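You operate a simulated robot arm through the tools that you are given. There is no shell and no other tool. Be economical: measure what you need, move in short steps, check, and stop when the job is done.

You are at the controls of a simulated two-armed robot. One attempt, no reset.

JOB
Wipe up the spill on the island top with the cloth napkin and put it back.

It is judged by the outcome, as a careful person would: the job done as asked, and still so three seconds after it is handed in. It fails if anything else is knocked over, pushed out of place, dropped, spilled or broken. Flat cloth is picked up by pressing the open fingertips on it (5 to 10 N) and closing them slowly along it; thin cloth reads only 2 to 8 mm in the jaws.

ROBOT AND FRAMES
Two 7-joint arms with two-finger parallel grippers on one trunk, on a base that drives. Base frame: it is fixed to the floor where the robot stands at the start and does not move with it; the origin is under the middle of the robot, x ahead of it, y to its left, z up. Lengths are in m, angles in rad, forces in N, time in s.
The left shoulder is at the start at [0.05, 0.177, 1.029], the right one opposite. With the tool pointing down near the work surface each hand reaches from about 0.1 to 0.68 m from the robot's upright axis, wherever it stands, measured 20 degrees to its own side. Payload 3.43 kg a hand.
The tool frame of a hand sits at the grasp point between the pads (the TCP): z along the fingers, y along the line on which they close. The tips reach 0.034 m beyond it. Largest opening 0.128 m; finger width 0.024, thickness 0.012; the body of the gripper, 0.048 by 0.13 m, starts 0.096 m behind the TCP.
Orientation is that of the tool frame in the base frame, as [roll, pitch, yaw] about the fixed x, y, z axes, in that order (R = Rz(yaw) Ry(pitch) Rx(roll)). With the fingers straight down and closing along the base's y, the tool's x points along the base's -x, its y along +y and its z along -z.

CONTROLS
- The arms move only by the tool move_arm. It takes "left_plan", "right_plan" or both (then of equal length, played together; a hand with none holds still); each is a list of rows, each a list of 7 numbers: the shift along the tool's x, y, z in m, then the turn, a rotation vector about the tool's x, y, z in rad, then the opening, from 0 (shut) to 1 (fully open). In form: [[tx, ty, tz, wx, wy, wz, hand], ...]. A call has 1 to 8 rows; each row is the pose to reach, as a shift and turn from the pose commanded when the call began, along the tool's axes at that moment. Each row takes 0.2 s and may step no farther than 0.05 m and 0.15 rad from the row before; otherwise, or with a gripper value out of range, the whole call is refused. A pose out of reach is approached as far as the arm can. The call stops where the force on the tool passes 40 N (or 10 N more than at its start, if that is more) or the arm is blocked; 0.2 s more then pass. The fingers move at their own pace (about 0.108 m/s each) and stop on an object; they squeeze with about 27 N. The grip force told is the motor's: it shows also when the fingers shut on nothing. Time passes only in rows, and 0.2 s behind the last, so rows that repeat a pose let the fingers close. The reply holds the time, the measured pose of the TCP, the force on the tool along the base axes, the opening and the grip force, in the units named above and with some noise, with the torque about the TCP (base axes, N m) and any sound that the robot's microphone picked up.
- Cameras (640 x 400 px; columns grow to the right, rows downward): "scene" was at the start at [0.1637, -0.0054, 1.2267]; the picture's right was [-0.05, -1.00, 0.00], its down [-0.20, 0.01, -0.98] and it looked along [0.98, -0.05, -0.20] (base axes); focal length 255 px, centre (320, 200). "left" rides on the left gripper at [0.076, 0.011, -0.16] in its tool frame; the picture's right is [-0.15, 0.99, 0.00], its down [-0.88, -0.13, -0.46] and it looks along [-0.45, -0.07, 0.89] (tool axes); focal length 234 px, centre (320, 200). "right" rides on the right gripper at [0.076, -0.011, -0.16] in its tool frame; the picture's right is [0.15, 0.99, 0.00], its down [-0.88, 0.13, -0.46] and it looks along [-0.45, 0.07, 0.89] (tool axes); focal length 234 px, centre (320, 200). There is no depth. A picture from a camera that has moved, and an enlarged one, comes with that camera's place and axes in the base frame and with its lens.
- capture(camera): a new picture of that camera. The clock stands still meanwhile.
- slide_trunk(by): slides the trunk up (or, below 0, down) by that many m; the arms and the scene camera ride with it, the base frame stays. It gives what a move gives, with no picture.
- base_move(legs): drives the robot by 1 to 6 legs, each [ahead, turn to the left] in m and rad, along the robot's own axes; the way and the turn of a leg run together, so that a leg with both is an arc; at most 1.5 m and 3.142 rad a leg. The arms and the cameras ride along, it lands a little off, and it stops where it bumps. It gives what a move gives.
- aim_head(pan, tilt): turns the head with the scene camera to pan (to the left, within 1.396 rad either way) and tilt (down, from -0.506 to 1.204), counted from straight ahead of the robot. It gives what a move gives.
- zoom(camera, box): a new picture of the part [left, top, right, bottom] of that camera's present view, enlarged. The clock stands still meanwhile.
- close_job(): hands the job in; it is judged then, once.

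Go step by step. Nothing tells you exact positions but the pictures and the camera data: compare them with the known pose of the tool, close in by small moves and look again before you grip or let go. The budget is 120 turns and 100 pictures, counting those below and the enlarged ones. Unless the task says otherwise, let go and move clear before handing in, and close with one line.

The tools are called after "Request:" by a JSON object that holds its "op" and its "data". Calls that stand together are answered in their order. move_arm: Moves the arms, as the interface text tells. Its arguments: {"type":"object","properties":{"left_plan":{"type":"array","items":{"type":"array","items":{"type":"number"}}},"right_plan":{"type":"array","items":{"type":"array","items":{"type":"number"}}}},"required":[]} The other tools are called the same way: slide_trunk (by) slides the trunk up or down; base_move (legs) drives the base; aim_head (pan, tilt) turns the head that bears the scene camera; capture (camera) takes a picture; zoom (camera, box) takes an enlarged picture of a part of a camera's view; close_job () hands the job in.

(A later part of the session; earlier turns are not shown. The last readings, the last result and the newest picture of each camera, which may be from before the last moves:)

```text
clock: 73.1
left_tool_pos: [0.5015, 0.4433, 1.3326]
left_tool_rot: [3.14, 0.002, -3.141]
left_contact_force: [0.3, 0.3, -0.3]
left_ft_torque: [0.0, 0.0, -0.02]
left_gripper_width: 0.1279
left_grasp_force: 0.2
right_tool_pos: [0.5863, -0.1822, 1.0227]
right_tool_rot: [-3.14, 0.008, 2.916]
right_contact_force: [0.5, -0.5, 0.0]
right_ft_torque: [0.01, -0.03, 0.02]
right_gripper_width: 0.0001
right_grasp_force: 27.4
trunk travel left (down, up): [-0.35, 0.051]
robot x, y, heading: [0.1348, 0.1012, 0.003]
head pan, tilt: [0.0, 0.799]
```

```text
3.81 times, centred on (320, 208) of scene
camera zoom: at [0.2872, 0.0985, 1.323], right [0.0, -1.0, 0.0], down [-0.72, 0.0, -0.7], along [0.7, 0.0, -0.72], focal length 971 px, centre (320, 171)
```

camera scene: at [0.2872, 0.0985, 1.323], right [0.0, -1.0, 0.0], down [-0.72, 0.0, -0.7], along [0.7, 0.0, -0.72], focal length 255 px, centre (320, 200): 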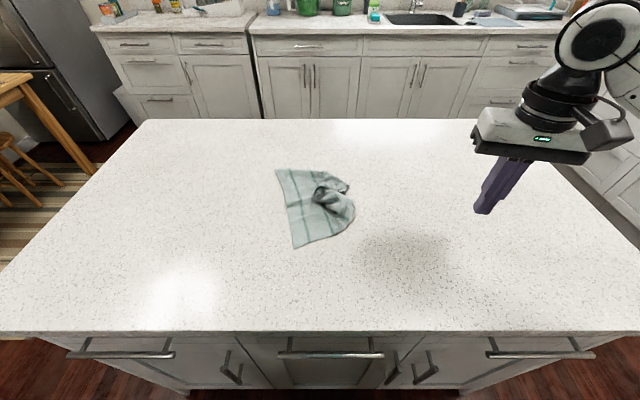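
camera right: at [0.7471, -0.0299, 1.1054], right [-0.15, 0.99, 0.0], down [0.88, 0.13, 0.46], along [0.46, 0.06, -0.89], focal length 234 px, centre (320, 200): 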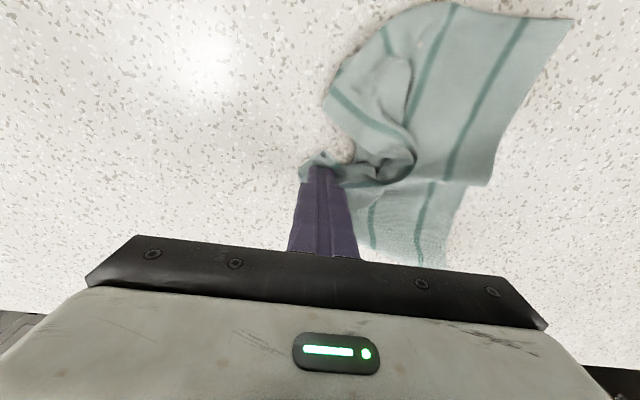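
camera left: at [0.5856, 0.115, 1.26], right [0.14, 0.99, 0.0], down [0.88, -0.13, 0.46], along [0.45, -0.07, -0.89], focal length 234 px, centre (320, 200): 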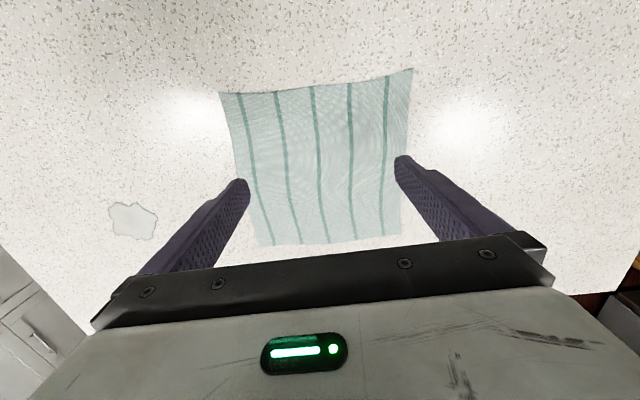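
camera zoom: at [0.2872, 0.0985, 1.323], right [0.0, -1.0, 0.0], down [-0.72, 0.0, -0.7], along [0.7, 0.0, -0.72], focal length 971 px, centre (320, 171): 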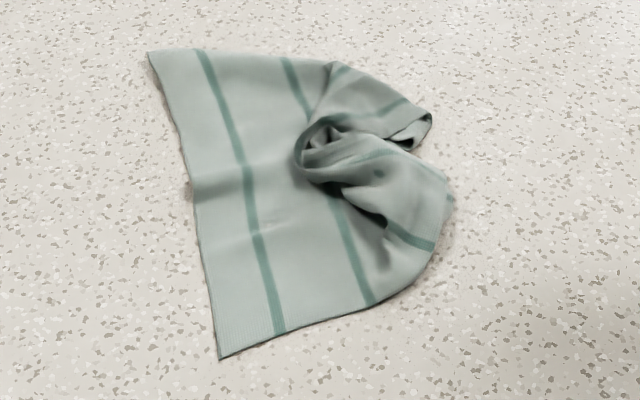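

Plan: the left fingertips hold the near-left part down at about (0.61, 0.145) while the right hand pinches the far-right corner at about (0.722, 0.04). Moving both in above the cloth.

Request:
{"op": "move_arm", "data": {"left_plan": [[-0.01, -0.027, 0.034, 0, 0, 0, 0], [-0.02, -0.054, 0.068, 0, 0, 0, 0], [-0.03, -0.081, 0.102, 0, 0, 0, 0], [-0.04, -0.108, 0.136, 0, 0, 0, 0], [-0.05, -0.135, 0.17, 0, 0, 0, 0], [-0.06, -0.162, 0.204, 0, 0, 0, 0], [-0.07, -0.189, 0.238, 0, 0, 0, 0], [-0.08, -0.217, 0.272, 0, 0, 0, 0]], "right_plan": [[-0.011, 0.031, 0.0, 0, 0, -0.03, 0.33], [-0.022, 0.062, 0.0, 0, 0, -0.06, 0.33], [-0.033, 0.093, 0.0, 0, 0, -0.09, 0.33], [-0.044, 0.124, 0.0, 0, 0, -0.12, 0.33], [-0.055, 0.155, 0.01, 0, 0, -0.15, 0.33], [-0.066, 0.186, 0.02, 0, 0, -0.18, 0.33], [-0.075, 0.217, 0.03, 0, 0, -0.21, 0.33], [-0.083, 0.247, 0.04, 0, 0, -0.225, 0.33]]}}

Request:
{"op": "move_arm", "data": {"left_plan": [[-0.01, -0.027, 0.034, 0, 0, 0, 0], [-0.02, -0.054, 0.068, 0, 0, 0, 0], [-0.029, -0.081, 0.1, 0, 0, 0, 0]]}}

Request:
{"op": "capture", "data": {"camera": "right"}}

Request:
{"op": "capture", "data": {"camera": "scene"}}

```text
clock: 74.9
left_tool_pos: [0.583, 0.2258, 1.06]
left_tool_rot: [-3.14, 0.003, -3.14]
left_contact_force: [-0.3, -0.5, 0.8]
left_ft_torque: [0.0, -0.03, 0.02]
left_gripper_width: 0.0
left_grasp_force: 27.0
right_tool_pos: [0.7221, 0.0398, 0.9836]
right_tool_rot: [-3.136, 0.009, 3.141]
right_contact_force: [-0.4, 0.3, 0.1]
right_ft_torque: [0.01, 0.01, 0.0]
right_gripper_width: 0.0421
right_grasp_force: 0.1
trunk travel left (down, up): [-0.35, 0.051]
robot x, y, heading: [0.138, 0.0992, -0.0]
head pan, tilt: [0.0, 0.799]
```

```text
clock: 75.7
left_tool_pos: [0.6117, 0.1459, 0.9622]
left_tool_rot: [3.141, 0.0, 3.142]
left_contact_force: [1.8, 0.6, 0.7]
left_ft_torque: [0.02, 0.03, 0.04]
left_gripper_width: 0.0003
left_grasp_force: 26.8
right_tool_pos: [0.7215, 0.0395, 0.9834]
right_tool_rot: [-3.138, 0.006, 3.141]
right_contact_force: [-0.7, 0.4, 0.0]
right_ft_torque: [-0.02, 0.01, -0.02]
right_gripper_width: 0.0422
right_grasp_force: 0.0
trunk travel left (down, up): [-0.35, 0.051]
robot x, y, heading: [0.1391, 0.099, 0.001]
head pan, tilt: [0.0, 0.799]
```

```text
35 pictures are left
camera right: at [0.6444, 0.0287, 1.1416], right [-0.15, 0.99, 0.0], down [0.88, 0.13, 0.46], along [0.46, 0.06, -0.89], focal length 234 px, centre (320, 200)
```

right: 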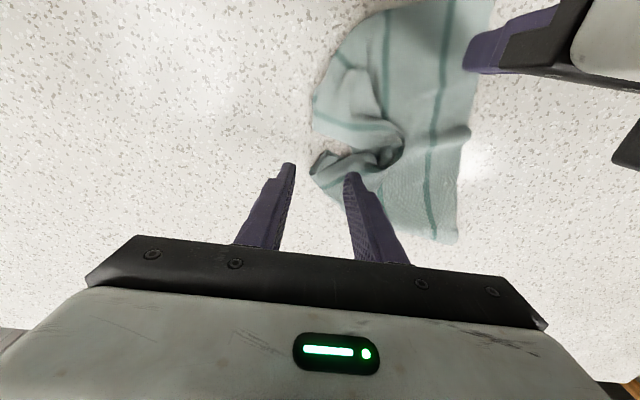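

```text
34 pictures are left
camera scene: at [0.2875, 0.0981, 1.3229], right [0.0, -1.0, 0.0], down [-0.72, 0.0, -0.7], along [0.7, 0.0, -0.72], focal length 255 px, centre (320, 200)
```

scene: 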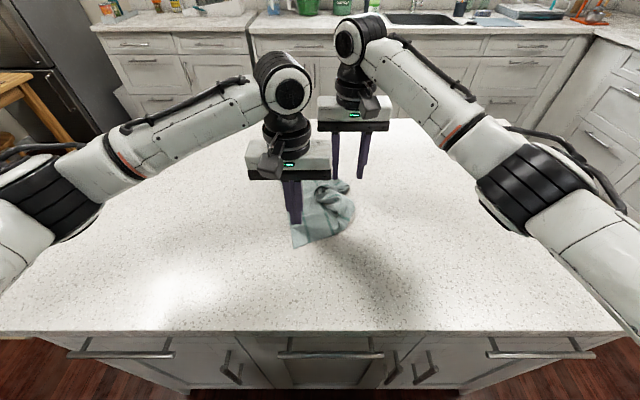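

Both are in place. Left presses lightly, right lowers and pinches the corner.

Request:
{"op": "move_arm", "data": {"left_plan": [[0, 0, 0.01, 0, 0, 0, 0], [0, 0, 0.019, 0, 0, 0, 0], [0, 0, 0.02, 0, 0, 0, 0], [0, 0, 0.02, 0, 0, 0, 0], [0, 0, 0.02, 0, 0, 0, 0], [0, 0, 0.02, 0, 0, 0, 0], [0, 0, 0.02, 0, 0, 0, 0], [0, 0, 0.02, 0, 0, 0, 0]], "right_plan": [[-0.002, 0.003, 0.025, 0, 0, 0, 0.33], [-0.002, 0.003, 0.037, 0, 0, 0, 0.33], [-0.002, 0.003, 0.039, 0, 0, 0, 0.27], [-0.002, 0.003, 0.039, 0, 0, 0, 0.2], [-0.002, 0.003, 0.039, 0, 0, 0, 0.13], [-0.002, 0.003, 0.039, 0, 0, 0, 0.06], [-0.002, 0.003, 0.039, 0, 0, 0, 0.0], [-0.002, 0.003, 0.039, 0, 0, 0, 0.0]]}}

Request:
{"op": "capture", "data": {"camera": "right"}}

```text
clock: 77.5
left_tool_pos: [0.6092, 0.1456, 0.9448]
left_tool_rot: [-3.139, 0.01, -3.14]
left_contact_force: [4.8, 1.7, 26.0]
left_ft_torque: [0.19, 0.03, -0.06]
left_gripper_width: 0.0001
left_grasp_force: 27.1
right_tool_pos: [0.7221, 0.0445, 0.9466]
right_tool_rot: [-3.137, 0.013, -3.141]
right_contact_force: [-0.1, 1.2, 13.3]
right_ft_torque: [0.21, 0.0, 0.0]
right_gripper_width: 0.0028
right_grasp_force: 27.3
trunk travel left (down, up): [-0.35, 0.051]
robot x, y, heading: [0.1349, 0.1028, 0.007]
head pan, tilt: [0.0, 0.799]
```

```text
33 pictures are left
camera right: at [0.644, 0.0333, 1.1045], right [-0.15, 0.99, -0.01], down [0.88, 0.13, 0.47], along [0.46, 0.06, -0.89], focal length 234 px, centre (320, 200)
```

right: 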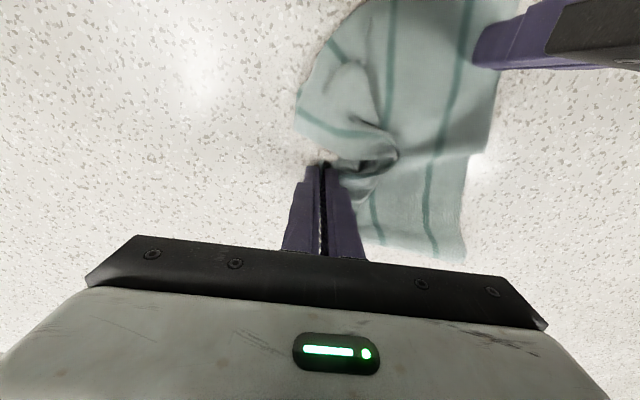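

Corner pinched. With the left hand anchoring, I'll pull it outward.

Request:
{"op": "move_arm", "data": {"right_plan": [[-0.01, -0.017, -0.006, 0, 0, 0, 0], [-0.02, -0.034, -0.006, 0, 0, 0, 0], [-0.03, -0.05, -0.006, 0, 0, 0, 0], [-0.04, -0.065, -0.005, 0, 0, 0, 0], [-0.05, -0.078, -0.005, 0, 0, 0, 0], [-0.06, -0.09, -0.005, 0, 0, 0, 0]]}}

Request:
{"op": "capture", "data": {"camera": "right"}}

Request:
{"op": "zoom", "data": {"camera": "scene", "box": [246, 145, 406, 265]}}

```text
clock: 78.9
left_tool_pos: [0.6116, 0.1462, 0.9457]
left_tool_rot: [-3.138, 0.008, -3.141]
left_contact_force: [1.5, -0.7, 29.3]
left_ft_torque: [0.13, 0.12, -0.05]
left_gripper_width: 0.0001
left_grasp_force: 26.5
right_tool_pos: [0.7813, -0.0442, 0.9511]
right_tool_rot: [-3.139, 0.006, -3.138]
right_contact_force: [-4.7, 5.5, 0.0]
right_ft_torque: [0.16, 0.16, 0.1]
right_gripper_width: 0.0028
right_grasp_force: 27.2
trunk travel left (down, up): [-0.35, 0.051]
robot x, y, heading: [0.1339, 0.0993, -0.003]
head pan, tilt: [0.0, 0.799]
```

```text
32 pictures are left
camera right: at [0.7036, -0.0554, 1.1093], right [-0.15, 0.99, 0.0], down [0.88, 0.13, 0.46], along [0.46, 0.07, -0.89], focal length 234 px, centre (320, 200)
```

right: 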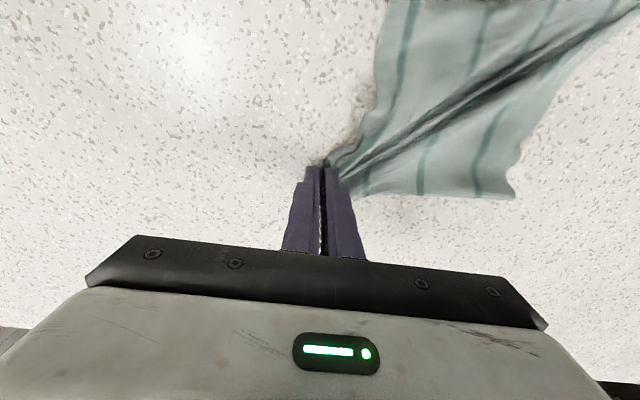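

```text
3.33 times, centred on (326, 205) of scene
camera zoom: at [0.2844, 0.0989, 1.3234], right [0.0, -1.0, 0.0], down [-0.72, 0.0, -0.7], along [0.7, 0.0, -0.72], focal length 850 px, centre (300, 183)
```

zoom: 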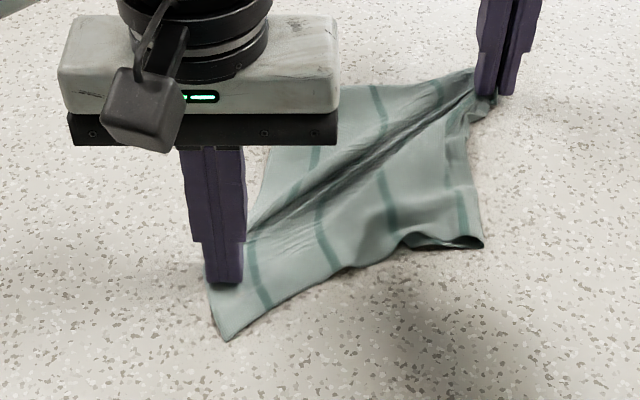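

Excellent, the cloth has unrolled. Next I'll use the other diagonal: release, then left holds the far-left corner and right takes the near-right corner.

Request:
{"op": "move_arm", "data": {"left_plan": [[0, 0, 0, 0, 0, 0, 0], [0, 0, 0, 0, 0, 0, 0], [0, 0, 0, 0, 0, 0, 0], [0, 0, -0.04, 0, 0, 0, 0], [-0.035, -0.003, -0.06, 0, 0, 0, 0], [-0.075, -0.008, -0.06, 0, 0, 0, 0], [-0.11, -0.012, -0.06, 0, 0, 0, 0], [-0.143, -0.016, -0.045, 0, 0, 0, 0]], "right_plan": [[0, 0, 0.005, 0, 0, 0, 0], [0, 0, 0.005, 0, 0, 0, 0.2], [0, 0, 0.0, 0, 0, 0, 0.33], [0, 0, -0.04, 0, 0, 0, 0.33], [0.04, 0.01, -0.05, 0, 0, 0, 0.33], [0.08, 0.025, -0.05, 0, 0, 0, 0.33], [0.12, 0.04, -0.05, 0, 0, 0, 0.33], [0.148, 0.045, -0.03, 0, 0, 0, 0.33]]}}

Request:
{"op": "capture", "data": {"camera": "right"}}

Request:
{"op": "zoom", "data": {"camera": "scene", "box": [246, 145, 406, 265]}}

```text
clock: 80.7
left_tool_pos: [0.754, 0.1293, 0.9885]
left_tool_rot: [3.14, 0.004, 3.138]
left_contact_force: [1.0, -0.8, -0.6]
left_ft_torque: [0.03, 0.0, -0.01]
left_gripper_width: 0.0003
left_grasp_force: 27.4
right_tool_pos: [0.634, -0.0033, 0.9783]
right_tool_rot: [-3.137, 0.008, 3.14]
right_contact_force: [0.6, 0.0, 1.1]
right_ft_torque: [0.01, -0.02, -0.02]
right_gripper_width: 0.0422
right_grasp_force: 0.1
trunk travel left (down, up): [-0.35, 0.051]
robot x, y, heading: [0.1354, 0.1008, -0.004]
head pan, tilt: [0.0, 0.799]
```

```text
30 pictures are left
camera right: at [0.5572, -0.0135, 1.1366], right [-0.14, 0.99, 0.0], down [0.88, 0.13, 0.46], along [0.46, 0.06, -0.89], focal length 234 px, centre (320, 200)
```

right: 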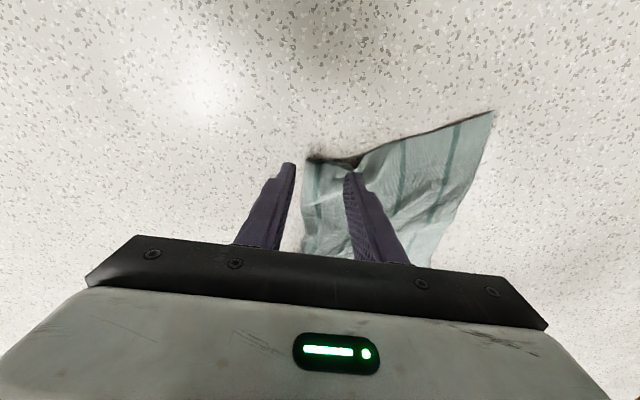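

```text
3.33 times, centred on (326, 205) of scene
camera zoom: at [0.2869, 0.0972, 1.323], right [0.0, -1.0, 0.0], down [-0.72, 0.0, -0.7], along [0.7, 0.0, -0.72], focal length 850 px, centre (300, 183)
```

zoom: 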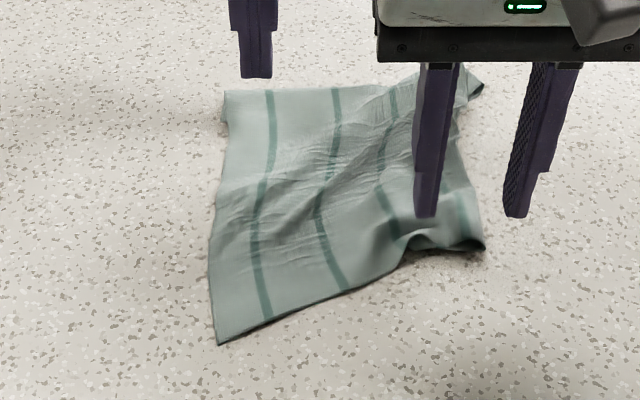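

Positions look right. Left presses at the far-left, right pinches the near-right corner.

Request:
{"op": "move_arm", "data": {"left_plan": [[0, 0.005, 0.03, 0, 0, 0, 0], [0, 0.005, 0.044, 0, 0, 0, 0], [0, 0.005, 0.047, 0, 0, 0, 0], [0, 0.005, 0.047, 0, 0, 0, 0], [0, 0.005, 0.047, 0, 0, 0, 0], [0, 0.005, 0.047, 0, 0, 0, 0], [0, 0.005, 0.047, 0, 0, 0, 0], [0, 0.005, 0.047, 0, 0, 0, 0]], "right_plan": [[-0.003, -0.004, 0.02, 0, 0, 0, 0.33], [-0.003, -0.004, 0.032, 0, 0, 0, 0.33], [-0.003, -0.004, 0.034, 0, 0, 0, 0.27], [-0.003, -0.004, 0.034, 0, 0, 0, 0.2], [-0.003, -0.004, 0.034, 0, 0, 0, 0.13], [-0.003, -0.004, 0.034, 0, 0, 0, 0.06], [-0.003, -0.004, 0.034, 0, 0, 0, 0.0], [-0.003, -0.004, 0.034, 0, 0, 0, 0.0]]}}

Request:
{"op": "move_arm", "data": {"right_plan": [[0.012, -0.01, -0.005, 0, 0, 0, 0], [0.024, -0.02, -0.005, 0, 0, 0, 0], [0.036, -0.03, -0.005, 0, 0, 0, 0], [0.048, -0.038, -0.004, 0, 0, 0, 0], [0.058, -0.045, -0.004, 0, 0, 0, 0]]}}

Request:
{"op": "capture", "data": {"camera": "right"}}

Request:
{"op": "zoom", "data": {"camera": "scene", "box": [246, 145, 406, 265]}}

```text
clock: 82.5
left_tool_pos: [0.7553, 0.1345, 0.9458]
left_tool_rot: [-3.14, 0.011, -3.141]
left_contact_force: [3.8, 0.9, 28.2]
left_ft_torque: [0.11, -0.25, -0.01]
left_gripper_width: 0.0
left_grasp_force: 27.2
right_tool_pos: [0.6373, -0.007, 0.9472]
right_tool_rot: [-3.139, 0.011, 3.141]
right_contact_force: [-0.2, 0.3, 3.8]
right_ft_torque: [0.01, -0.02, -0.02]
right_gripper_width: 0.0055
right_grasp_force: 27.1
trunk travel left (down, up): [-0.35, 0.051]
robot x, y, heading: [0.1328, 0.0975, 0.002]
head pan, tilt: [0.0, 0.799]
```

```text
clock: 83.7
left_tool_pos: [0.7553, 0.1335, 0.9454]
left_tool_rot: [3.14, 0.009, 3.141]
left_contact_force: [3.4, 0.7, 29.0]
left_ft_torque: [0.11, -0.24, 0.0]
left_gripper_width: 0.0
left_grasp_force: 27.4
right_tool_pos: [0.5796, -0.0495, 0.9493]
right_tool_rot: [-3.138, 0.011, -3.141]
right_contact_force: [0.5, 1.8, 0.0]
right_ft_torque: [0.03, -0.01, 0.02]
right_gripper_width: 0.0057
right_grasp_force: 26.8
trunk travel left (down, up): [-0.35, 0.051]
robot x, y, heading: [0.1406, 0.1014, -0.004]
head pan, tilt: [0.0, 0.799]
```

```text
28 pictures are left
camera right: at [0.5016, -0.0608, 1.1084], right [-0.15, 0.99, -0.01], down [0.88, 0.13, 0.46], along [0.46, 0.06, -0.89], focal length 234 px, centre (320, 200)
```

right: 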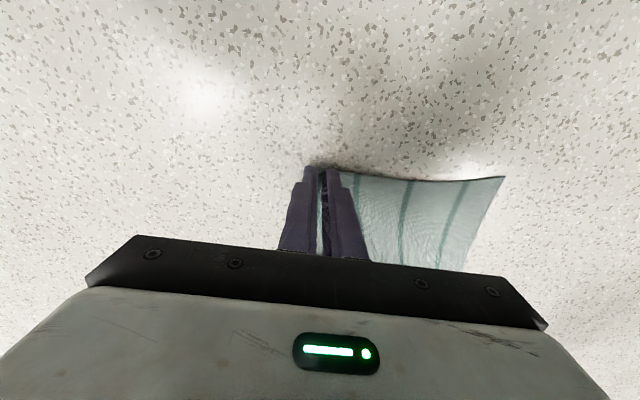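

```text
3.33 times, centred on (326, 205) of scene
camera zoom: at [0.2846, 0.0985, 1.3234], right [0.0, -1.0, 0.0], down [-0.72, 0.0, -0.7], along [0.7, 0.0, -0.72], focal length 850 px, centre (300, 183)
```

zoom: 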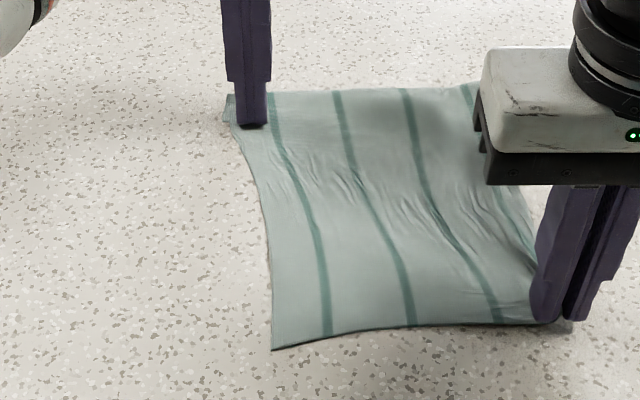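

Beautifully flat now. Release, lift both hands, and check the position.

Request:
{"op": "move_arm", "data": {"left_plan": [[0, 0, 0, 0, 0, 0, 0], [0, 0, 0, 0, 0, 0, 0], [0, 0, 0, 0, 0, 0, 0], [0, 0, -0.04, 0, 0, 0, 0], [0, 0.03, -0.075, 0, 0, 0, 0], [0, 0.075, -0.09, 0, 0, 0, 0], [0, 0.12, -0.1, 0, 0, 0, 0], [0.0, 0.16, -0.11, 0, 0, 0, 0]], "right_plan": [[0, 0, 0.004, 0, 0, 0, 0], [0, 0, 0.004, 0, 0, 0, 0.15], [0, 0, 0.0, 0, 0, 0, 0.3], [0, 0, -0.04, 0, 0, 0, 0.3], [0, -0.02, -0.085, 0, 0, 0, 0.3], [0, -0.06, -0.11, 0, 0, 0, 0.1], [0, -0.1, -0.12, 0, 0, 0, 0], [0, -0.14, -0.12, 0, 0, 0, 0]]}}

Request:
{"op": "capture", "data": {"camera": "scene"}}

Request:
{"op": "zoom", "data": {"camera": "scene", "box": [246, 145, 406, 265]}}

```text
clock: 85.5
left_tool_pos: [0.752, 0.2967, 1.0499]
left_tool_rot: [-3.141, 0.002, 3.14]
left_contact_force: [0.3, 0.2, 1.5]
left_ft_torque: [0.01, 0.0, -0.02]
left_gripper_width: 0.0
left_grasp_force: 27.0
right_tool_pos: [0.5802, -0.1919, 1.0707]
right_tool_rot: [-3.137, 0.007, -3.141]
right_contact_force: [-1.0, 0.1, -0.4]
right_ft_torque: [0.03, -0.03, -0.02]
right_gripper_width: 0.0
right_grasp_force: 27.1
trunk travel left (down, up): [-0.35, 0.051]
robot x, y, heading: [0.1344, 0.1028, -0.004]
head pan, tilt: [0.0, 0.799]
```

```text
26 pictures are left
camera scene: at [0.2867, 0.0985, 1.323], right [0.0, -1.0, 0.0], down [-0.72, 0.0, -0.7], along [0.7, 0.0, -0.72], focal length 255 px, centre (320, 200)
```

scene: 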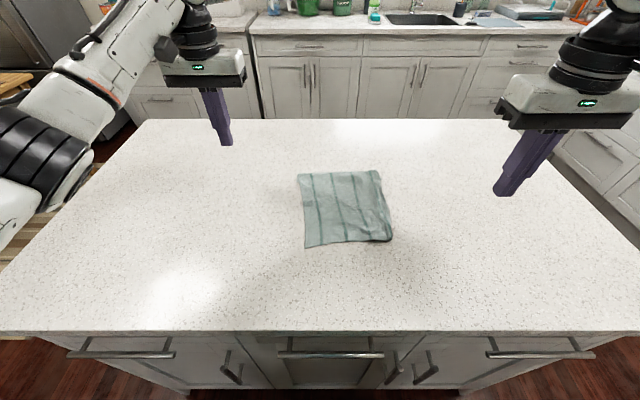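

```text
3.33 times, centred on (326, 205) of scene
camera zoom: at [0.2867, 0.0985, 1.323], right [0.0, -1.0, 0.0], down [-0.72, 0.0, -0.7], along [0.7, 0.0, -0.72], focal length 850 px, centre (300, 183)
```

zoom: 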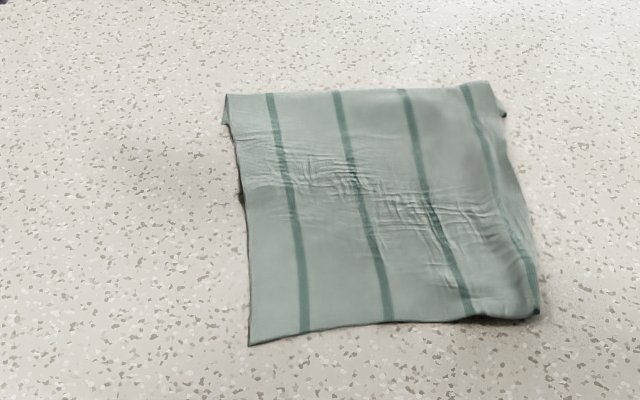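

The napkin is flat, though a strip along its right side seems tucked under, and it sits ~5 cm off home. I'll inspect the right edge up close.

Request:
{"op": "move_arm", "data": {"right_plan": [[-0.03, 0.04, 0.0, 0, 0, 0, 0.33], [-0.06, 0.08, 0.0, 0, 0, 0, 0.33], [-0.08, 0.12, 0.02, 0, 0, 0, 0.33], [-0.1, 0.15, 0.04, 0, 0, 0, 0.33]]}}

Request:
{"op": "zoom", "data": {"camera": "right", "box": [200, 20, 560, 245]}}

```text
clock: 86.5
left_tool_pos: [0.7516, 0.2979, 1.0494]
left_tool_rot: [-3.142, 0.002, -3.141]
left_contact_force: [0.7, 1.6, 0.5]
left_ft_torque: [-0.05, -0.02, -0.02]
left_gripper_width: 0.0
left_grasp_force: 26.8
right_tool_pos: [0.6793, -0.0376, 1.0286]
right_tool_rot: [-3.137, 0.005, 3.141]
right_contact_force: [1.0, 0.5, -0.6]
right_ft_torque: [0.01, 0.0, -0.02]
right_gripper_width: 0.0419
right_grasp_force: 0.0
trunk travel left (down, up): [-0.35, 0.051]
robot x, y, heading: [0.1338, 0.1001, 0.0]
head pan, tilt: [0.0, 0.799]
```

```text
1.78 times, centred on (380, 132) of right
camera zoom: at [0.6023, -0.0488, 1.1873], right [-0.15, 0.99, -0.01], down [0.88, 0.13, 0.46], along [0.46, 0.06, -0.89], focal length 416 px, centre (213, 320)
```

zoom: 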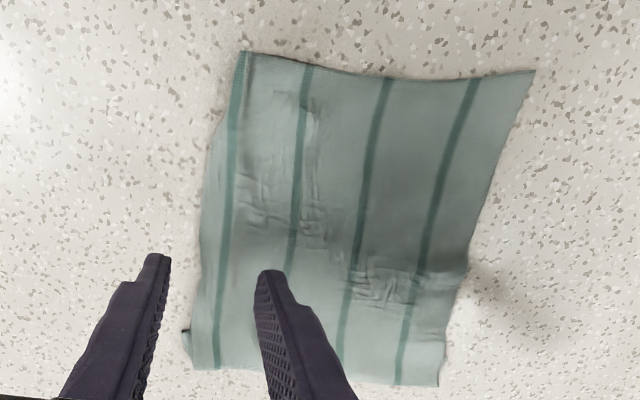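

Four of five stripes are visible, so about 5 cm along the right side is tucked under. With the left hand anchoring, I'll pinch the fold edge mid-way, lift it and lay the flap outward.

Request:
{"op": "move_arm", "data": {"left_plan": [[0.016, -0.036, 0.0, 0, 0, 0, 0], [0.032, -0.073, 0.02, 0, 0, 0, 0], [0.048, -0.11, 0.04, 0, 0, 0, 0], [0.065, -0.147, 0.06, 0, 0, 0, 0], [0.081, -0.183, 0.08, 0, 0, 0, 0], [0.081, -0.183, 0.1, 0, 0, 0, 0], [0.081, -0.183, 0.107, 0, 0, 0, 0]], "right_plan": [[0, -0.009, 0.0, 0, 0, 0, 0.33], [0, -0.009, 0.02, 0, 0, 0, 0.33], [0, -0.009, 0.04, 0, 0, 0, 0.33], [0, -0.009, 0.06, 0, 0, 0, 0.33], [0, -0.009, 0.075, 0, 0, 0, 0.33], [0, -0.009, 0.083, 0, 0, 0, 0.33], [0, -0.009, 0.084, 0, 0, 0, 0.33]]}}

Request:
{"op": "move_arm", "data": {"right_plan": [[0, 0, 0, 0, 0, 0, 0.27], [0, 0, 0, 0, 0, 0, 0.2], [0, 0, 0, 0, 0, 0, 0.13], [0, 0, 0, 0, 0, 0, 0.06], [0, 0, 0, 0, 0, 0, 0.0], [0, 0, 0, 0, 0, 0, 0], [0, 0.005, -0.03, 0, 0, 0, 0], [0, 0.015, -0.065, 0, 0, 0, 0]]}}

Request:
{"op": "capture", "data": {"camera": "right"}}

Request:
{"op": "zoom", "data": {"camera": "scene", "box": [246, 145, 406, 265]}}

```text
clock: 88.1
left_tool_pos: [0.6747, 0.1129, 0.946]
left_tool_rot: [-3.138, 0.005, 3.14]
left_contact_force: [-0.6, 1.2, 6.8]
left_ft_torque: [0.05, 0.03, 0.0]
left_gripper_width: 0.0
left_grasp_force: 27.2
right_tool_pos: [0.6808, -0.0504, 0.9451]
right_tool_rot: [-3.138, 0.01, -3.141]
right_contact_force: [1.9, -0.4, 3.2]
right_ft_torque: [0.07, -0.04, -0.05]
right_gripper_width: 0.0423
right_grasp_force: 0.1
trunk travel left (down, up): [-0.35, 0.051]
robot x, y, heading: [0.1347, 0.0963, 0.007]
head pan, tilt: [0.0, 0.799]
```

```text
clock: 89.9
left_tool_pos: [0.6734, 0.1131, 0.9453]
left_tool_rot: [-3.14, 0.006, -3.141]
left_contact_force: [3.1, -0.3, 20.5]
left_ft_torque: [0.06, 0.02, -0.03]
left_gripper_width: 0.0
left_grasp_force: 27.0
right_tool_pos: [0.6809, -0.037, 1.0112]
right_tool_rot: [-3.136, 0.008, 3.142]
right_contact_force: [-0.4, 2.0, -0.4]
right_ft_torque: [0.06, 0.01, 0.0]
right_gripper_width: 0.0017
right_grasp_force: 26.6
trunk travel left (down, up): [-0.35, 0.051]
robot x, y, heading: [0.1357, 0.0998, 0.002]
head pan, tilt: [0.0, 0.799]
```

```text
23 pictures are left
camera right: at [0.6032, -0.0461, 1.1699], right [-0.15, 0.99, -0.01], down [0.88, 0.13, 0.46], along [0.46, 0.06, -0.89], focal length 234 px, centre (320, 200)
```

right: 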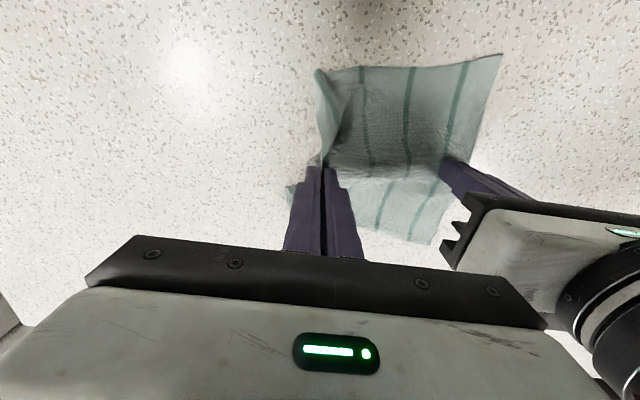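

```text
3.33 times, centred on (326, 205) of scene
camera zoom: at [0.2856, 0.0988, 1.3232], right [0.0, -1.0, 0.0], down [-0.72, 0.0, -0.7], along [0.7, 0.0, -0.72], focal length 850 px, centre (300, 183)
```

zoom: 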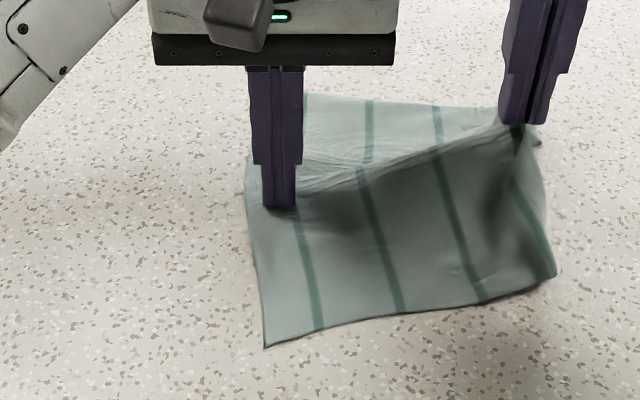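

The flap hangs free. Lower while moving +y, then release.

Request:
{"op": "move_arm", "data": {"right_plan": [[0, -0.01, 0.02, 0, 0, 0, 0], [0, -0.01, 0.03, 0, 0, 0, 0], [0, 0.008, 0.037, 0, 0, 0, 0], [0, 0.026, 0.046, 0, 0, 0, 0], [0, 0.044, 0.056, 0, 0, 0, 0], [0, 0.046, 0.058, 0, 0, 0, 0.15], [0, 0.046, 0.05, 0, 0, 0, 0.28], [0, 0.046, 0.0, 0, 0, 0, 0.28]]}}

Request:
{"op": "move_arm", "data": {"right_plan": [[0, 0, -0.02, 0, 0, 0, 0.2], [0, -0.04, -0.03, 0, 0, 0, 0.1], [0, -0.085, -0.03, 0, 0, 0, 0]]}}

Request:
{"op": "zoom", "data": {"camera": "right", "box": [200, 20, 560, 245]}}

Request:
{"op": "zoom", "data": {"camera": "scene", "box": [246, 145, 406, 265]}}

```text
clock: 91.0
left_tool_pos: [0.6782, 0.1201, 0.9453]
left_tool_rot: [3.137, 0.001, -3.129]
left_contact_force: [-2.8, 4.4, 13.5]
left_ft_torque: [-0.55, 0.07, -0.11]
left_gripper_width: 0.0
left_grasp_force: 27.1
right_tool_pos: [0.6835, -0.0125, 0.9658]
right_tool_rot: [-3.137, 0.013, 3.13]
right_contact_force: [1.4, -3.2, 1.2]
right_ft_torque: [0.46, 0.12, 0.08]
right_gripper_width: 0.0016
right_grasp_force: 27.3
trunk travel left (down, up): [-0.35, 0.051]
robot x, y, heading: [0.1364, 0.0971, 0.0]
head pan, tilt: [0.0, 0.799]
stopped in row 5 (right hand): the force on the tool passed its limit at 54 N (the readings are from after the stop); the commanded pose is now the measured one
```

```text
clock: 91.8
left_tool_pos: [0.6757, 0.12, 0.9451]
left_tool_rot: [3.135, 0.003, -3.132]
left_contact_force: [3.4, 1.6, 23.0]
left_ft_torque: [-0.05, -0.04, 0.01]
left_gripper_width: 0.0002
left_grasp_force: 26.7
right_tool_pos: [0.6832, -0.0961, 0.9958]
right_tool_rot: [-3.137, 0.015, 3.131]
right_contact_force: [0.3, 0.4, 0.6]
right_ft_torque: [0.02, 0.01, 0.0]
right_gripper_width: 0.0
right_grasp_force: 26.9
trunk travel left (down, up): [-0.35, 0.051]
robot x, y, heading: [0.1376, 0.0997, -0.001]
head pan, tilt: [0.0, 0.799]
```

```text
1.78 times, centred on (380, 132) of right
camera zoom: at [0.6047, -0.1061, 1.1537], right [-0.14, 0.99, -0.01], down [0.88, 0.12, 0.47], along [0.46, 0.06, -0.88], focal length 416 px, centre (213, 320)
```

zoom: 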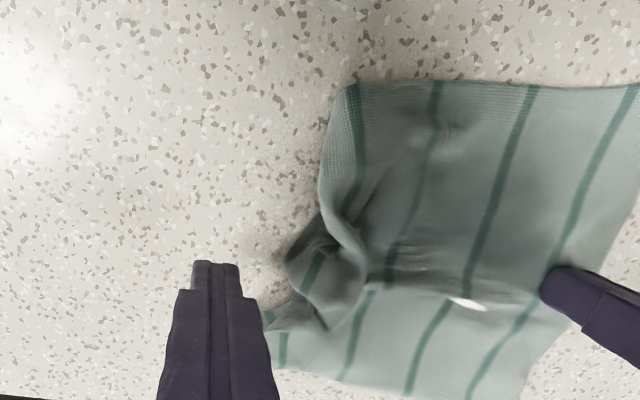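

```text
3.33 times, centred on (326, 205) of scene
camera zoom: at [0.2853, 0.0981, 1.3234], right [0.0, -1.0, 0.0], down [-0.72, 0.0, -0.7], along [0.7, 0.0, -0.72], focal length 850 px, centre (300, 183)
```

zoom: 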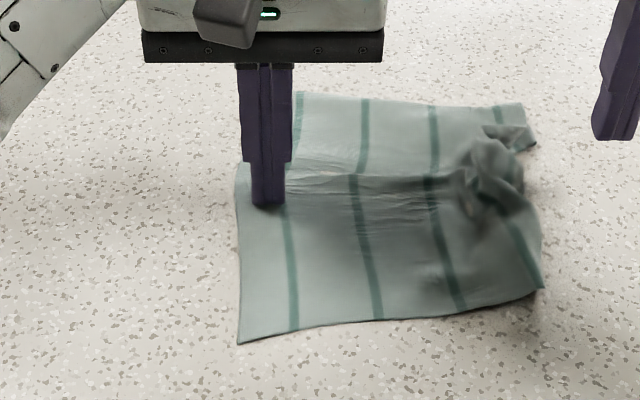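

The mid-section of the flap is out now. With the left still anchoring, I'll press on it and pull −y.

Request:
{"op": "move_arm", "data": {"right_plan": [[-0.003, 0.03, 0.0, 0, 0, 0, 0], [-0.006, 0.05, 0.02, 0, 0, 0, 0], [-0.006, 0.05, 0.045, 0, 0, 0, 0], [-0.006, 0.05, 0.052, 0, 0, 0, 0], [-0.006, 0.035, 0.052, 0, 0, 0, 0], [-0.006, 0.02, 0.052, 0, 0, 0, 0], [-0.006, 0.005, 0.052, 0, 0, 0, 0], [-0.006, -0.01, 0.052, 0, 0, 0, 0]]}}

Request:
{"op": "move_arm", "data": {"right_plan": [[0, 0, -0.045, 0, 0, 0, 0], [0, -0.03, -0.07, 0, 0, 0, 0]]}}

Request:
{"op": "zoom", "data": {"camera": "right", "box": [200, 20, 560, 245]}}

```text
clock: 93.6
left_tool_pos: [0.6748, 0.1191, 0.9452]
left_tool_rot: [3.137, 0.004, -3.131]
left_contact_force: [3.2, -4.6, 19.9]
left_ft_torque: [-0.2, -0.03, 0.02]
left_gripper_width: 0.0
left_grasp_force: 26.7
right_tool_pos: [0.689, -0.1035, 0.9457]
right_tool_rot: [-3.138, 0.018, 3.132]
right_contact_force: [-1.6, 12.5, 18.4]
right_ft_torque: [0.46, 0.05, 0.0]
right_gripper_width: 0.0003
right_grasp_force: 26.7
trunk travel left (down, up): [-0.35, 0.051]
robot x, y, heading: [0.1356, 0.1004, 0.002]
head pan, tilt: [0.0, 0.799]
```

```text
clock: 94.2
left_tool_pos: [0.6751, 0.1202, 0.9442]
left_tool_rot: [3.133, 0.003, -3.13]
left_contact_force: [-4.1, -0.2, 25.6]
left_ft_torque: [-0.12, 0.18, -0.04]
left_gripper_width: 0.0
left_grasp_force: 27.0
right_tool_pos: [0.6879, -0.1361, 1.0128]
right_tool_rot: [-3.136, 0.014, 3.128]
right_contact_force: [0.1, -0.5, -0.1]
right_ft_torque: [-0.03, 0.02, 0.0]
right_gripper_width: 0.0
right_grasp_force: 26.9
trunk travel left (down, up): [-0.35, 0.051]
robot x, y, heading: [0.1356, 0.0966, -0.002]
head pan, tilt: [0.0, 0.799]
```

```text
1.78 times, centred on (380, 132) of right
camera zoom: at [0.61, -0.1455, 1.1705], right [-0.13, 0.99, -0.01], down [0.88, 0.12, 0.47], along [0.46, 0.05, -0.88], focal length 416 px, centre (213, 320)
```

zoom: 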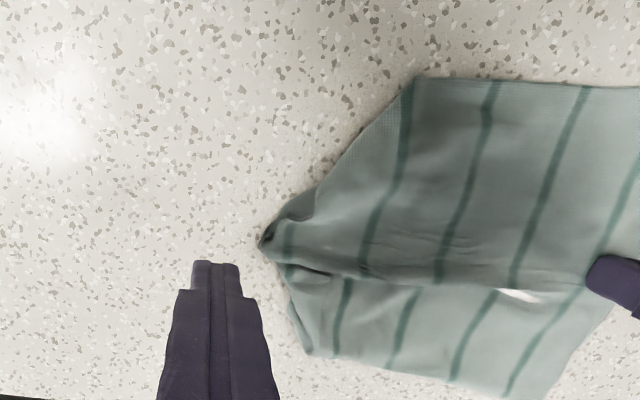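

The far-right is out and the mid flap is flat. Only the near-right triangle is still tucked, so I'll repeat the pinch–lift–lay there at (0.62, −0.065).

Request:
{"op": "move_arm", "data": {"right_plan": [[0.035, 0.03, 0.0, 0, 0, 0, 0.2], [0.068, 0.06, 0.015, 0, 0, 0, 0.33], [0.068, 0.071, 0.045, 0, 0, 0, 0.33], [0.068, 0.071, 0.065, 0, 0, 0, 0.33], [0.068, 0.071, 0.068, 0, 0, 0, 0.26], [0.068, 0.071, 0.068, 0, 0, 0, 0.18], [0.068, 0.071, 0.068, 0, 0, 0, 0.1], [0.068, 0.071, 0.068, 0, 0, 0, 0.0]]}}

Request:
{"op": "move_arm", "data": {"right_plan": [[0, 0, 0, 0, 0, 0, 0], [0, 0.003, -0.035, 0, 0, 0, 0], [0, 0.006, -0.065, 0, 0, 0, 0]]}}

Request:
{"op": "zoom", "data": {"camera": "right", "box": [200, 20, 560, 245]}}

```text
clock: 96.0
left_tool_pos: [0.6743, 0.1202, 0.945]
left_tool_rot: [3.134, 0.004, -3.13]
left_contact_force: [-4.1, 1.3, 23.8]
left_ft_torque: [-0.1, 0.24, -0.01]
left_gripper_width: 0.0
left_grasp_force: 26.6
right_tool_pos: [0.6212, -0.0629, 0.9449]
right_tool_rot: [-3.136, 0.014, 3.129]
right_contact_force: [0.7, 1.2, 5.1]
right_ft_torque: [0.09, 0.0, -0.06]
right_gripper_width: 0.002
right_grasp_force: 26.6
trunk travel left (down, up): [-0.35, 0.051]
robot x, y, heading: [0.1359, 0.1035, -0.003]
head pan, tilt: [0.0, 0.799]
```

```text
clock: 96.8
left_tool_pos: [0.6746, 0.1203, 0.9451]
left_tool_rot: [3.134, 0.005, -3.133]
left_contact_force: [-5.3, 0.2, 27.4]
left_ft_torque: [-0.1, 0.3, -0.03]
left_gripper_width: 0.0
left_grasp_force: 27.1
right_tool_pos: [0.6198, -0.0574, 1.0093]
right_tool_rot: [-3.135, 0.015, 3.13]
right_contact_force: [1.0, 1.6, -1.4]
right_ft_torque: [0.08, -0.07, 0.01]
right_gripper_width: 0.0022
right_grasp_force: 27.4
trunk travel left (down, up): [-0.35, 0.051]
robot x, y, heading: [0.1384, 0.0953, -0.002]
head pan, tilt: [0.0, 0.799]
```

```text
1.78 times, centred on (380, 132) of right
camera zoom: at [0.5419, -0.0661, 1.1689], right [-0.13, 0.99, -0.01], down [0.88, 0.12, 0.47], along [0.46, 0.06, -0.88], focal length 416 px, centre (213, 320)
```

zoom: 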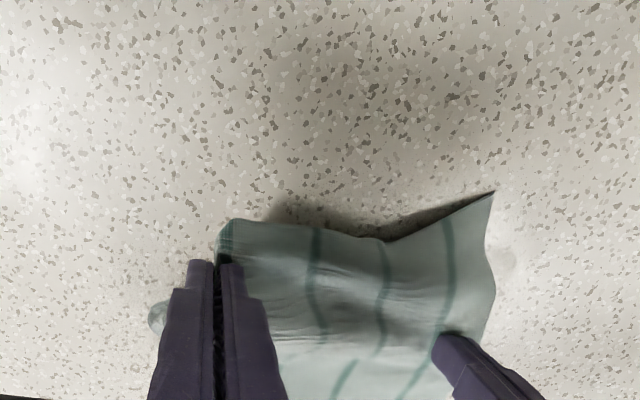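

Now lower moving slightly +x/+y, release, and then press and pull outward toward −x, −y.

Request:
{"op": "move_arm", "data": {"right_plan": [[0.003, -0.005, 0.022, 0, 0, 0, 0], [-0.003, 0.003, 0.033, 0, 0, 0, 0], [-0.01, 0.015, 0.043, 0, 0, 0, 0], [-0.016, 0.027, 0.053, 0, 0, 0, 0], [-0.02, 0.034, 0.06, 0, 0, 0, 0], [-0.02, 0.034, 0.061, 0, 0, 0, 0.15], [-0.02, 0.034, 0.055, 0, 0, 0, 0.28], [-0.02, 0.034, 0.01, 0, 0, 0, 0.28]]}}

Request:
{"op": "move_arm", "data": {"right_plan": [[0, 0, -0.03, 0, 0, 0, 0.2], [0.0, -0.04, -0.04, 0, 0, 0, 0.1], [0.02, -0.08, -0.04, 0, 0, 0, 0]]}}

Request:
{"op": "zoom", "data": {"camera": "right", "box": [200, 20, 560, 245]}}

```text
clock: 98.6
left_tool_pos: [0.6752, 0.119, 0.945]
left_tool_rot: [3.134, 0.004, -3.132]
left_contact_force: [-4.1, 0.9, 27.9]
left_ft_torque: [-0.12, 0.25, -0.03]
left_gripper_width: 0.0
left_grasp_force: 26.9
right_tool_pos: [0.6387, -0.0249, 1.0012]
right_tool_rot: [-3.134, 0.013, 3.13]
right_contact_force: [0.1, -0.1, 0.2]
right_ft_torque: [0.01, 0.01, 0.03]
right_gripper_width: 0.0357
right_grasp_force: 0.0
trunk travel left (down, up): [-0.35, 0.051]
robot x, y, heading: [0.1353, 0.0995, 0.006]
head pan, tilt: [0.0, 0.799]
```

```text
clock: 99.4
left_tool_pos: [0.6761, 0.12, 0.9434]
left_tool_rot: [3.134, 0.004, -3.132]
left_contact_force: [-4.0, -0.4, 26.5]
left_ft_torque: [-0.1, 0.2, -0.04]
left_gripper_width: 0.0
left_grasp_force: 27.4
right_tool_pos: [0.6183, -0.1047, 1.0412]
right_tool_rot: [-3.135, 0.015, 3.131]
right_contact_force: [0.1, 0.3, -0.3]
right_ft_torque: [0.02, -0.02, 0.01]
right_gripper_width: 0.0003
right_grasp_force: 26.4
trunk travel left (down, up): [-0.35, 0.051]
robot x, y, heading: [0.1358, 0.0963, -0.002]
head pan, tilt: [0.0, 0.799]
```

```text
1.78 times, centred on (380, 132) of right
camera zoom: at [0.5386, -0.1147, 1.1995], right [-0.14, 0.99, -0.01], down [0.87, 0.12, 0.47], along [0.46, 0.06, -0.88], focal length 416 px, centre (213, 320)
```

zoom: 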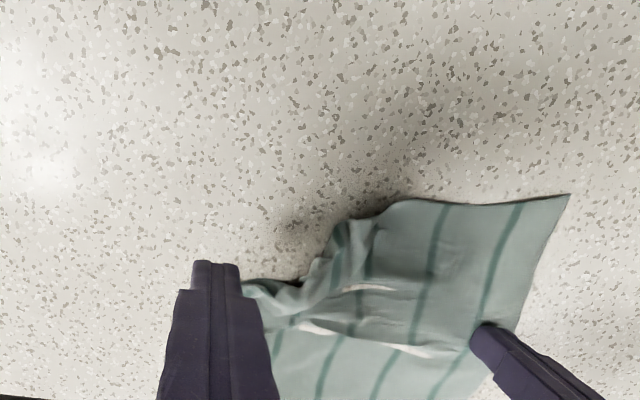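

The near-right flap is out but rumpled. Press at (0.615, −0.03) and pull toward −x, −y against the anchored left side.

Request:
{"op": "move_arm", "data": {"right_plan": [[0.0, 0.04, 0.02, 0, 0, 0, 0], [0.002, 0.075, 0.045, 0, 0, 0, 0], [0.002, 0.075, 0.085, 0, 0, 0, 0], [0.002, 0.075, 0.098, 0, 0, 0, 0], [0.014, 0.057, 0.098, 0, 0, 0, 0], [0.027, 0.04, 0.098, 0, 0, 0, 0], [0.04, 0.022, 0.098, 0, 0, 0, 0], [0.052, 0.007, 0.098, 0, 0, 0, 0]]}}

Request:
{"op": "move_arm", "data": {"right_plan": [[0, 0, -0.045, 0, 0, 0, 0], [0, -0.04, -0.07, 0, 0, 0, 0], [0, -0.08, -0.09, 0, 0, 0, 0]]}}

Request:
{"op": "zoom", "data": {"camera": "scene", "box": [246, 145, 406, 265]}}

Request:
{"op": "capture", "data": {"camera": "right"}}

```text
clock: 101.4
left_tool_pos: [0.675, 0.118, 0.9459]
left_tool_rot: [3.139, 0.003, -3.134]
left_contact_force: [0.9, 0.2, 8.6]
left_ft_torque: [0.06, 0.01, -0.01]
left_gripper_width: 0.0
left_grasp_force: 27.1
right_tool_pos: [0.572, -0.094, 0.9444]
right_tool_rot: [3.134, 0.029, 3.131]
right_contact_force: [-2.9, 2.4, 8.8]
right_ft_torque: [0.0, 0.17, 0.05]
right_gripper_width: 0.0
right_grasp_force: 27.0
trunk travel left (down, up): [-0.35, 0.051]
robot x, y, heading: [0.135, 0.0989, -0.003]
head pan, tilt: [0.0, 0.799]
stopped in row 8 (right hand): the force on the tool passed its limit at 40 N (the readings are from after the stop); the commanded pose is now the measured one
```

```text
clock: 102.2
left_tool_pos: [0.6759, 0.119, 0.9439]
left_tool_rot: [3.139, 0.0, -3.135]
left_contact_force: [1.0, -0.8, 22.7]
left_ft_torque: [0.07, 0.05, -0.02]
left_gripper_width: 0.0001
left_grasp_force: 27.2
right_tool_pos: [0.5711, -0.1788, 1.0329]
right_tool_rot: [3.135, 0.028, 3.131]
right_contact_force: [0.4, -0.3, 0.3]
right_ft_torque: [0.01, 0.0, 0.01]
right_gripper_width: 0.0
right_grasp_force: 26.8
trunk travel left (down, up): [-0.35, 0.051]
robot x, y, heading: [0.1367, 0.1022, 0.001]
head pan, tilt: [0.0, 0.799]
```

```text
3.33 times, centred on (326, 205) of scene
camera zoom: at [0.2853, 0.0982, 1.3233], right [0.0, -1.0, 0.0], down [-0.72, 0.0, -0.7], along [0.7, 0.0, -0.72], focal length 850 px, centre (300, 183)
```

zoom: 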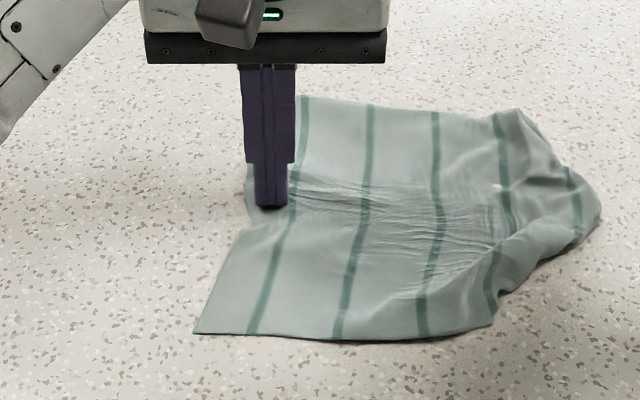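

```text
15 pictures are left
camera right: at [0.4901, -0.1895, 1.19], right [-0.14, 0.99, 0.0], down [0.87, 0.12, 0.48], along [0.48, 0.07, -0.88], focal length 234 px, centre (320, 200)
```

right: 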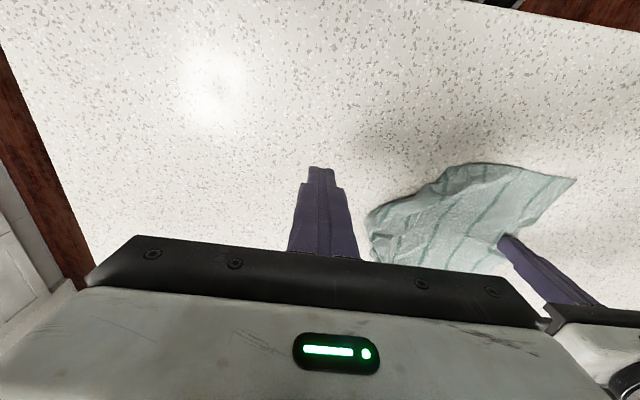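

All five stripes show now. It's mostly flat, about 7 cm short of home, so I'll use the left hand (already pressing near the left edge) to slide it +y/+x home.

Request:
{"op": "move_arm", "data": {"left_plan": [[0, 0, -0.002, 0, 0, 0, 0], [-0.009, 0.015, -0.002, 0, 0, 0, 0], [-0.018, 0.03, -0.002, 0, 0, 0, 0], [-0.027, 0.045, -0.002, 0, 0, 0, 0], [-0.036, 0.06, -0.002, 0, 0, 0, 0], [-0.045, 0.075, -0.002, 0, 0, 0, 0], [-0.054, 0.09, -0.002, 0, 0, 0, 0]]}}

Request:
{"op": "move_arm", "data": {"left_plan": [[0, 0, -0.045, 0, 0, 0, 0], [0, 0.04, -0.075, 0, 0, 0, 0], [0, 0.08, -0.1, 0, 0, 0, 0], [0, 0.12, -0.11, 0, 0, 0, 0]]}}

Request:
{"op": "zoom", "data": {"camera": "scene", "box": [246, 130, 406, 250]}}

```text
clock: 103.8
left_tool_pos: [0.7298, 0.2085, 0.9446]
left_tool_rot: [3.136, -0.004, -3.134]
left_contact_force: [-1.7, -1.2, 3.4]
left_ft_torque: [-0.03, 0.04, 0.0]
left_gripper_width: 0.0
left_grasp_force: 27.3
right_tool_pos: [0.5723, -0.1764, 1.0329]
right_tool_rot: [3.133, 0.028, 3.129]
right_contact_force: [-0.3, -0.1, 0.2]
right_ft_torque: [-0.01, -0.03, 0.0]
right_gripper_width: 0.0
right_grasp_force: 27.5
trunk travel left (down, up): [-0.35, 0.051]
robot x, y, heading: [0.1352, 0.0935, 0.006]
head pan, tilt: [0.0, 0.799]
```

```text
clock: 104.8
left_tool_pos: [0.7287, 0.3289, 1.0542]
left_tool_rot: [3.138, -0.003, -3.134]
left_contact_force: [0.0, 0.4, 0.7]
left_ft_torque: [0.0, 0.01, 0.01]
left_gripper_width: 0.0001
left_grasp_force: 27.0
right_tool_pos: [0.5731, -0.1761, 1.0327]
right_tool_rot: [3.136, 0.027, 3.127]
right_contact_force: [-0.4, 0.0, -0.1]
right_ft_torque: [0.0, -0.01, -0.03]
right_gripper_width: 0.0
right_grasp_force: 27.4
trunk travel left (down, up): [-0.35, 0.051]
robot x, y, heading: [0.1371, 0.0999, -0.002]
head pan, tilt: [0.0, 0.799]
```

```text
3.33 times, centred on (326, 190) of scene
camera zoom: at [0.2871, 0.0992, 1.323], right [0.0, -1.0, 0.0], down [-0.72, 0.0, -0.7], along [0.7, 0.0, -0.72], focal length 850 px, centre (300, 233)
```

zoom: 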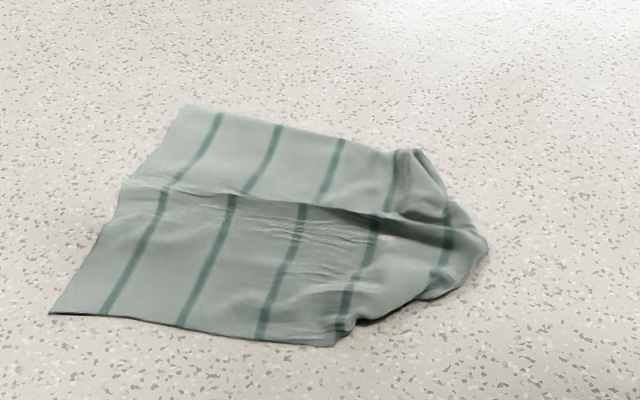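

The position is now close to home (centre ≈ (0.70, 0.10)). The right corners still need spreading, so left anchors again while right presses the near-right corner and pulls it out.

Request:
{"op": "move_arm", "data": {"left_plan": [[0.007, -0.036, 0, 0, 0, 0, 0], [0.014, -0.072, 0, 0, 0, 0, 0], [0.021, -0.108, 0.01, 0, 0, 0, 0], [0.029, -0.144, 0.03, 0, 0, 0, 0], [0.029, -0.144, 0.07, 0, 0, 0, 0], [0.029, -0.144, 0.1, 0, 0, 0, 0], [0.029, -0.144, 0.113, 0, 0, 0, 0], [0.029, -0.144, 0.113, 0, 0, 0, 0]], "right_plan": [[-0.007, 0.046, 0, 0, 0, 0, 0], [-0.014, 0.092, 0, 0, 0, 0, 0], [-0.022, 0.138, 0, 0, 0, 0, 0], [-0.03, 0.184, 0, 0, 0, 0, 0], [-0.036, 0.226, 0.02, 0, 0, 0, 0], [-0.036, 0.226, 0.06, 0, 0, 0, 0], [-0.036, 0.226, 0.085, 0, 0, 0, 0], [-0.036, 0.226, 0.089, 0, 0, 0, 0]]}}

Request:
{"op": "zoom", "data": {"camera": "scene", "box": [246, 130, 406, 250]}}

```text
clock: 106.6
left_tool_pos: [0.7016, 0.1847, 0.9455]
left_tool_rot: [3.139, 0.001, -3.134]
left_contact_force: [0.0, -0.8, 9.7]
left_ft_torque: [-0.05, 0.0, -0.01]
left_gripper_width: 0.0001
left_grasp_force: 27.0
right_tool_pos: [0.6097, 0.0504, 0.9456]
right_tool_rot: [3.135, 0.028, 3.128]
right_contact_force: [0.7, 0.0, 0.7]
right_ft_torque: [0.01, -0.02, 0.02]
right_gripper_width: 0.0
right_grasp_force: 27.3
trunk travel left (down, up): [-0.35, 0.051]
robot x, y, heading: [0.1354, 0.0997, 0.004]
head pan, tilt: [0.0, 0.799]
```

```text
3.33 times, centred on (326, 190) of scene
camera zoom: at [0.2863, 0.0984, 1.3233], right [0.0, -1.0, 0.0], down [-0.72, 0.0, -0.7], along [0.7, 0.0, -0.72], focal length 850 px, centre (300, 233)
```

zoom: 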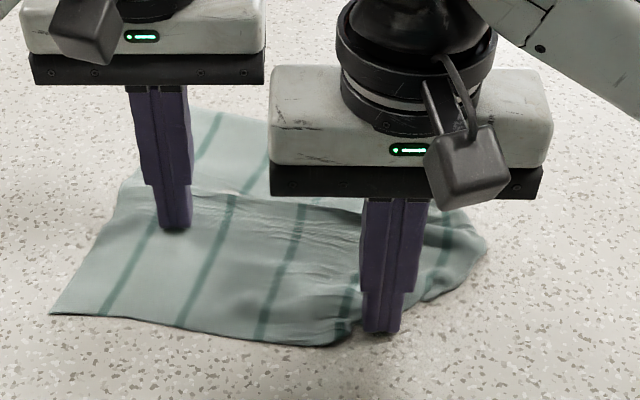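

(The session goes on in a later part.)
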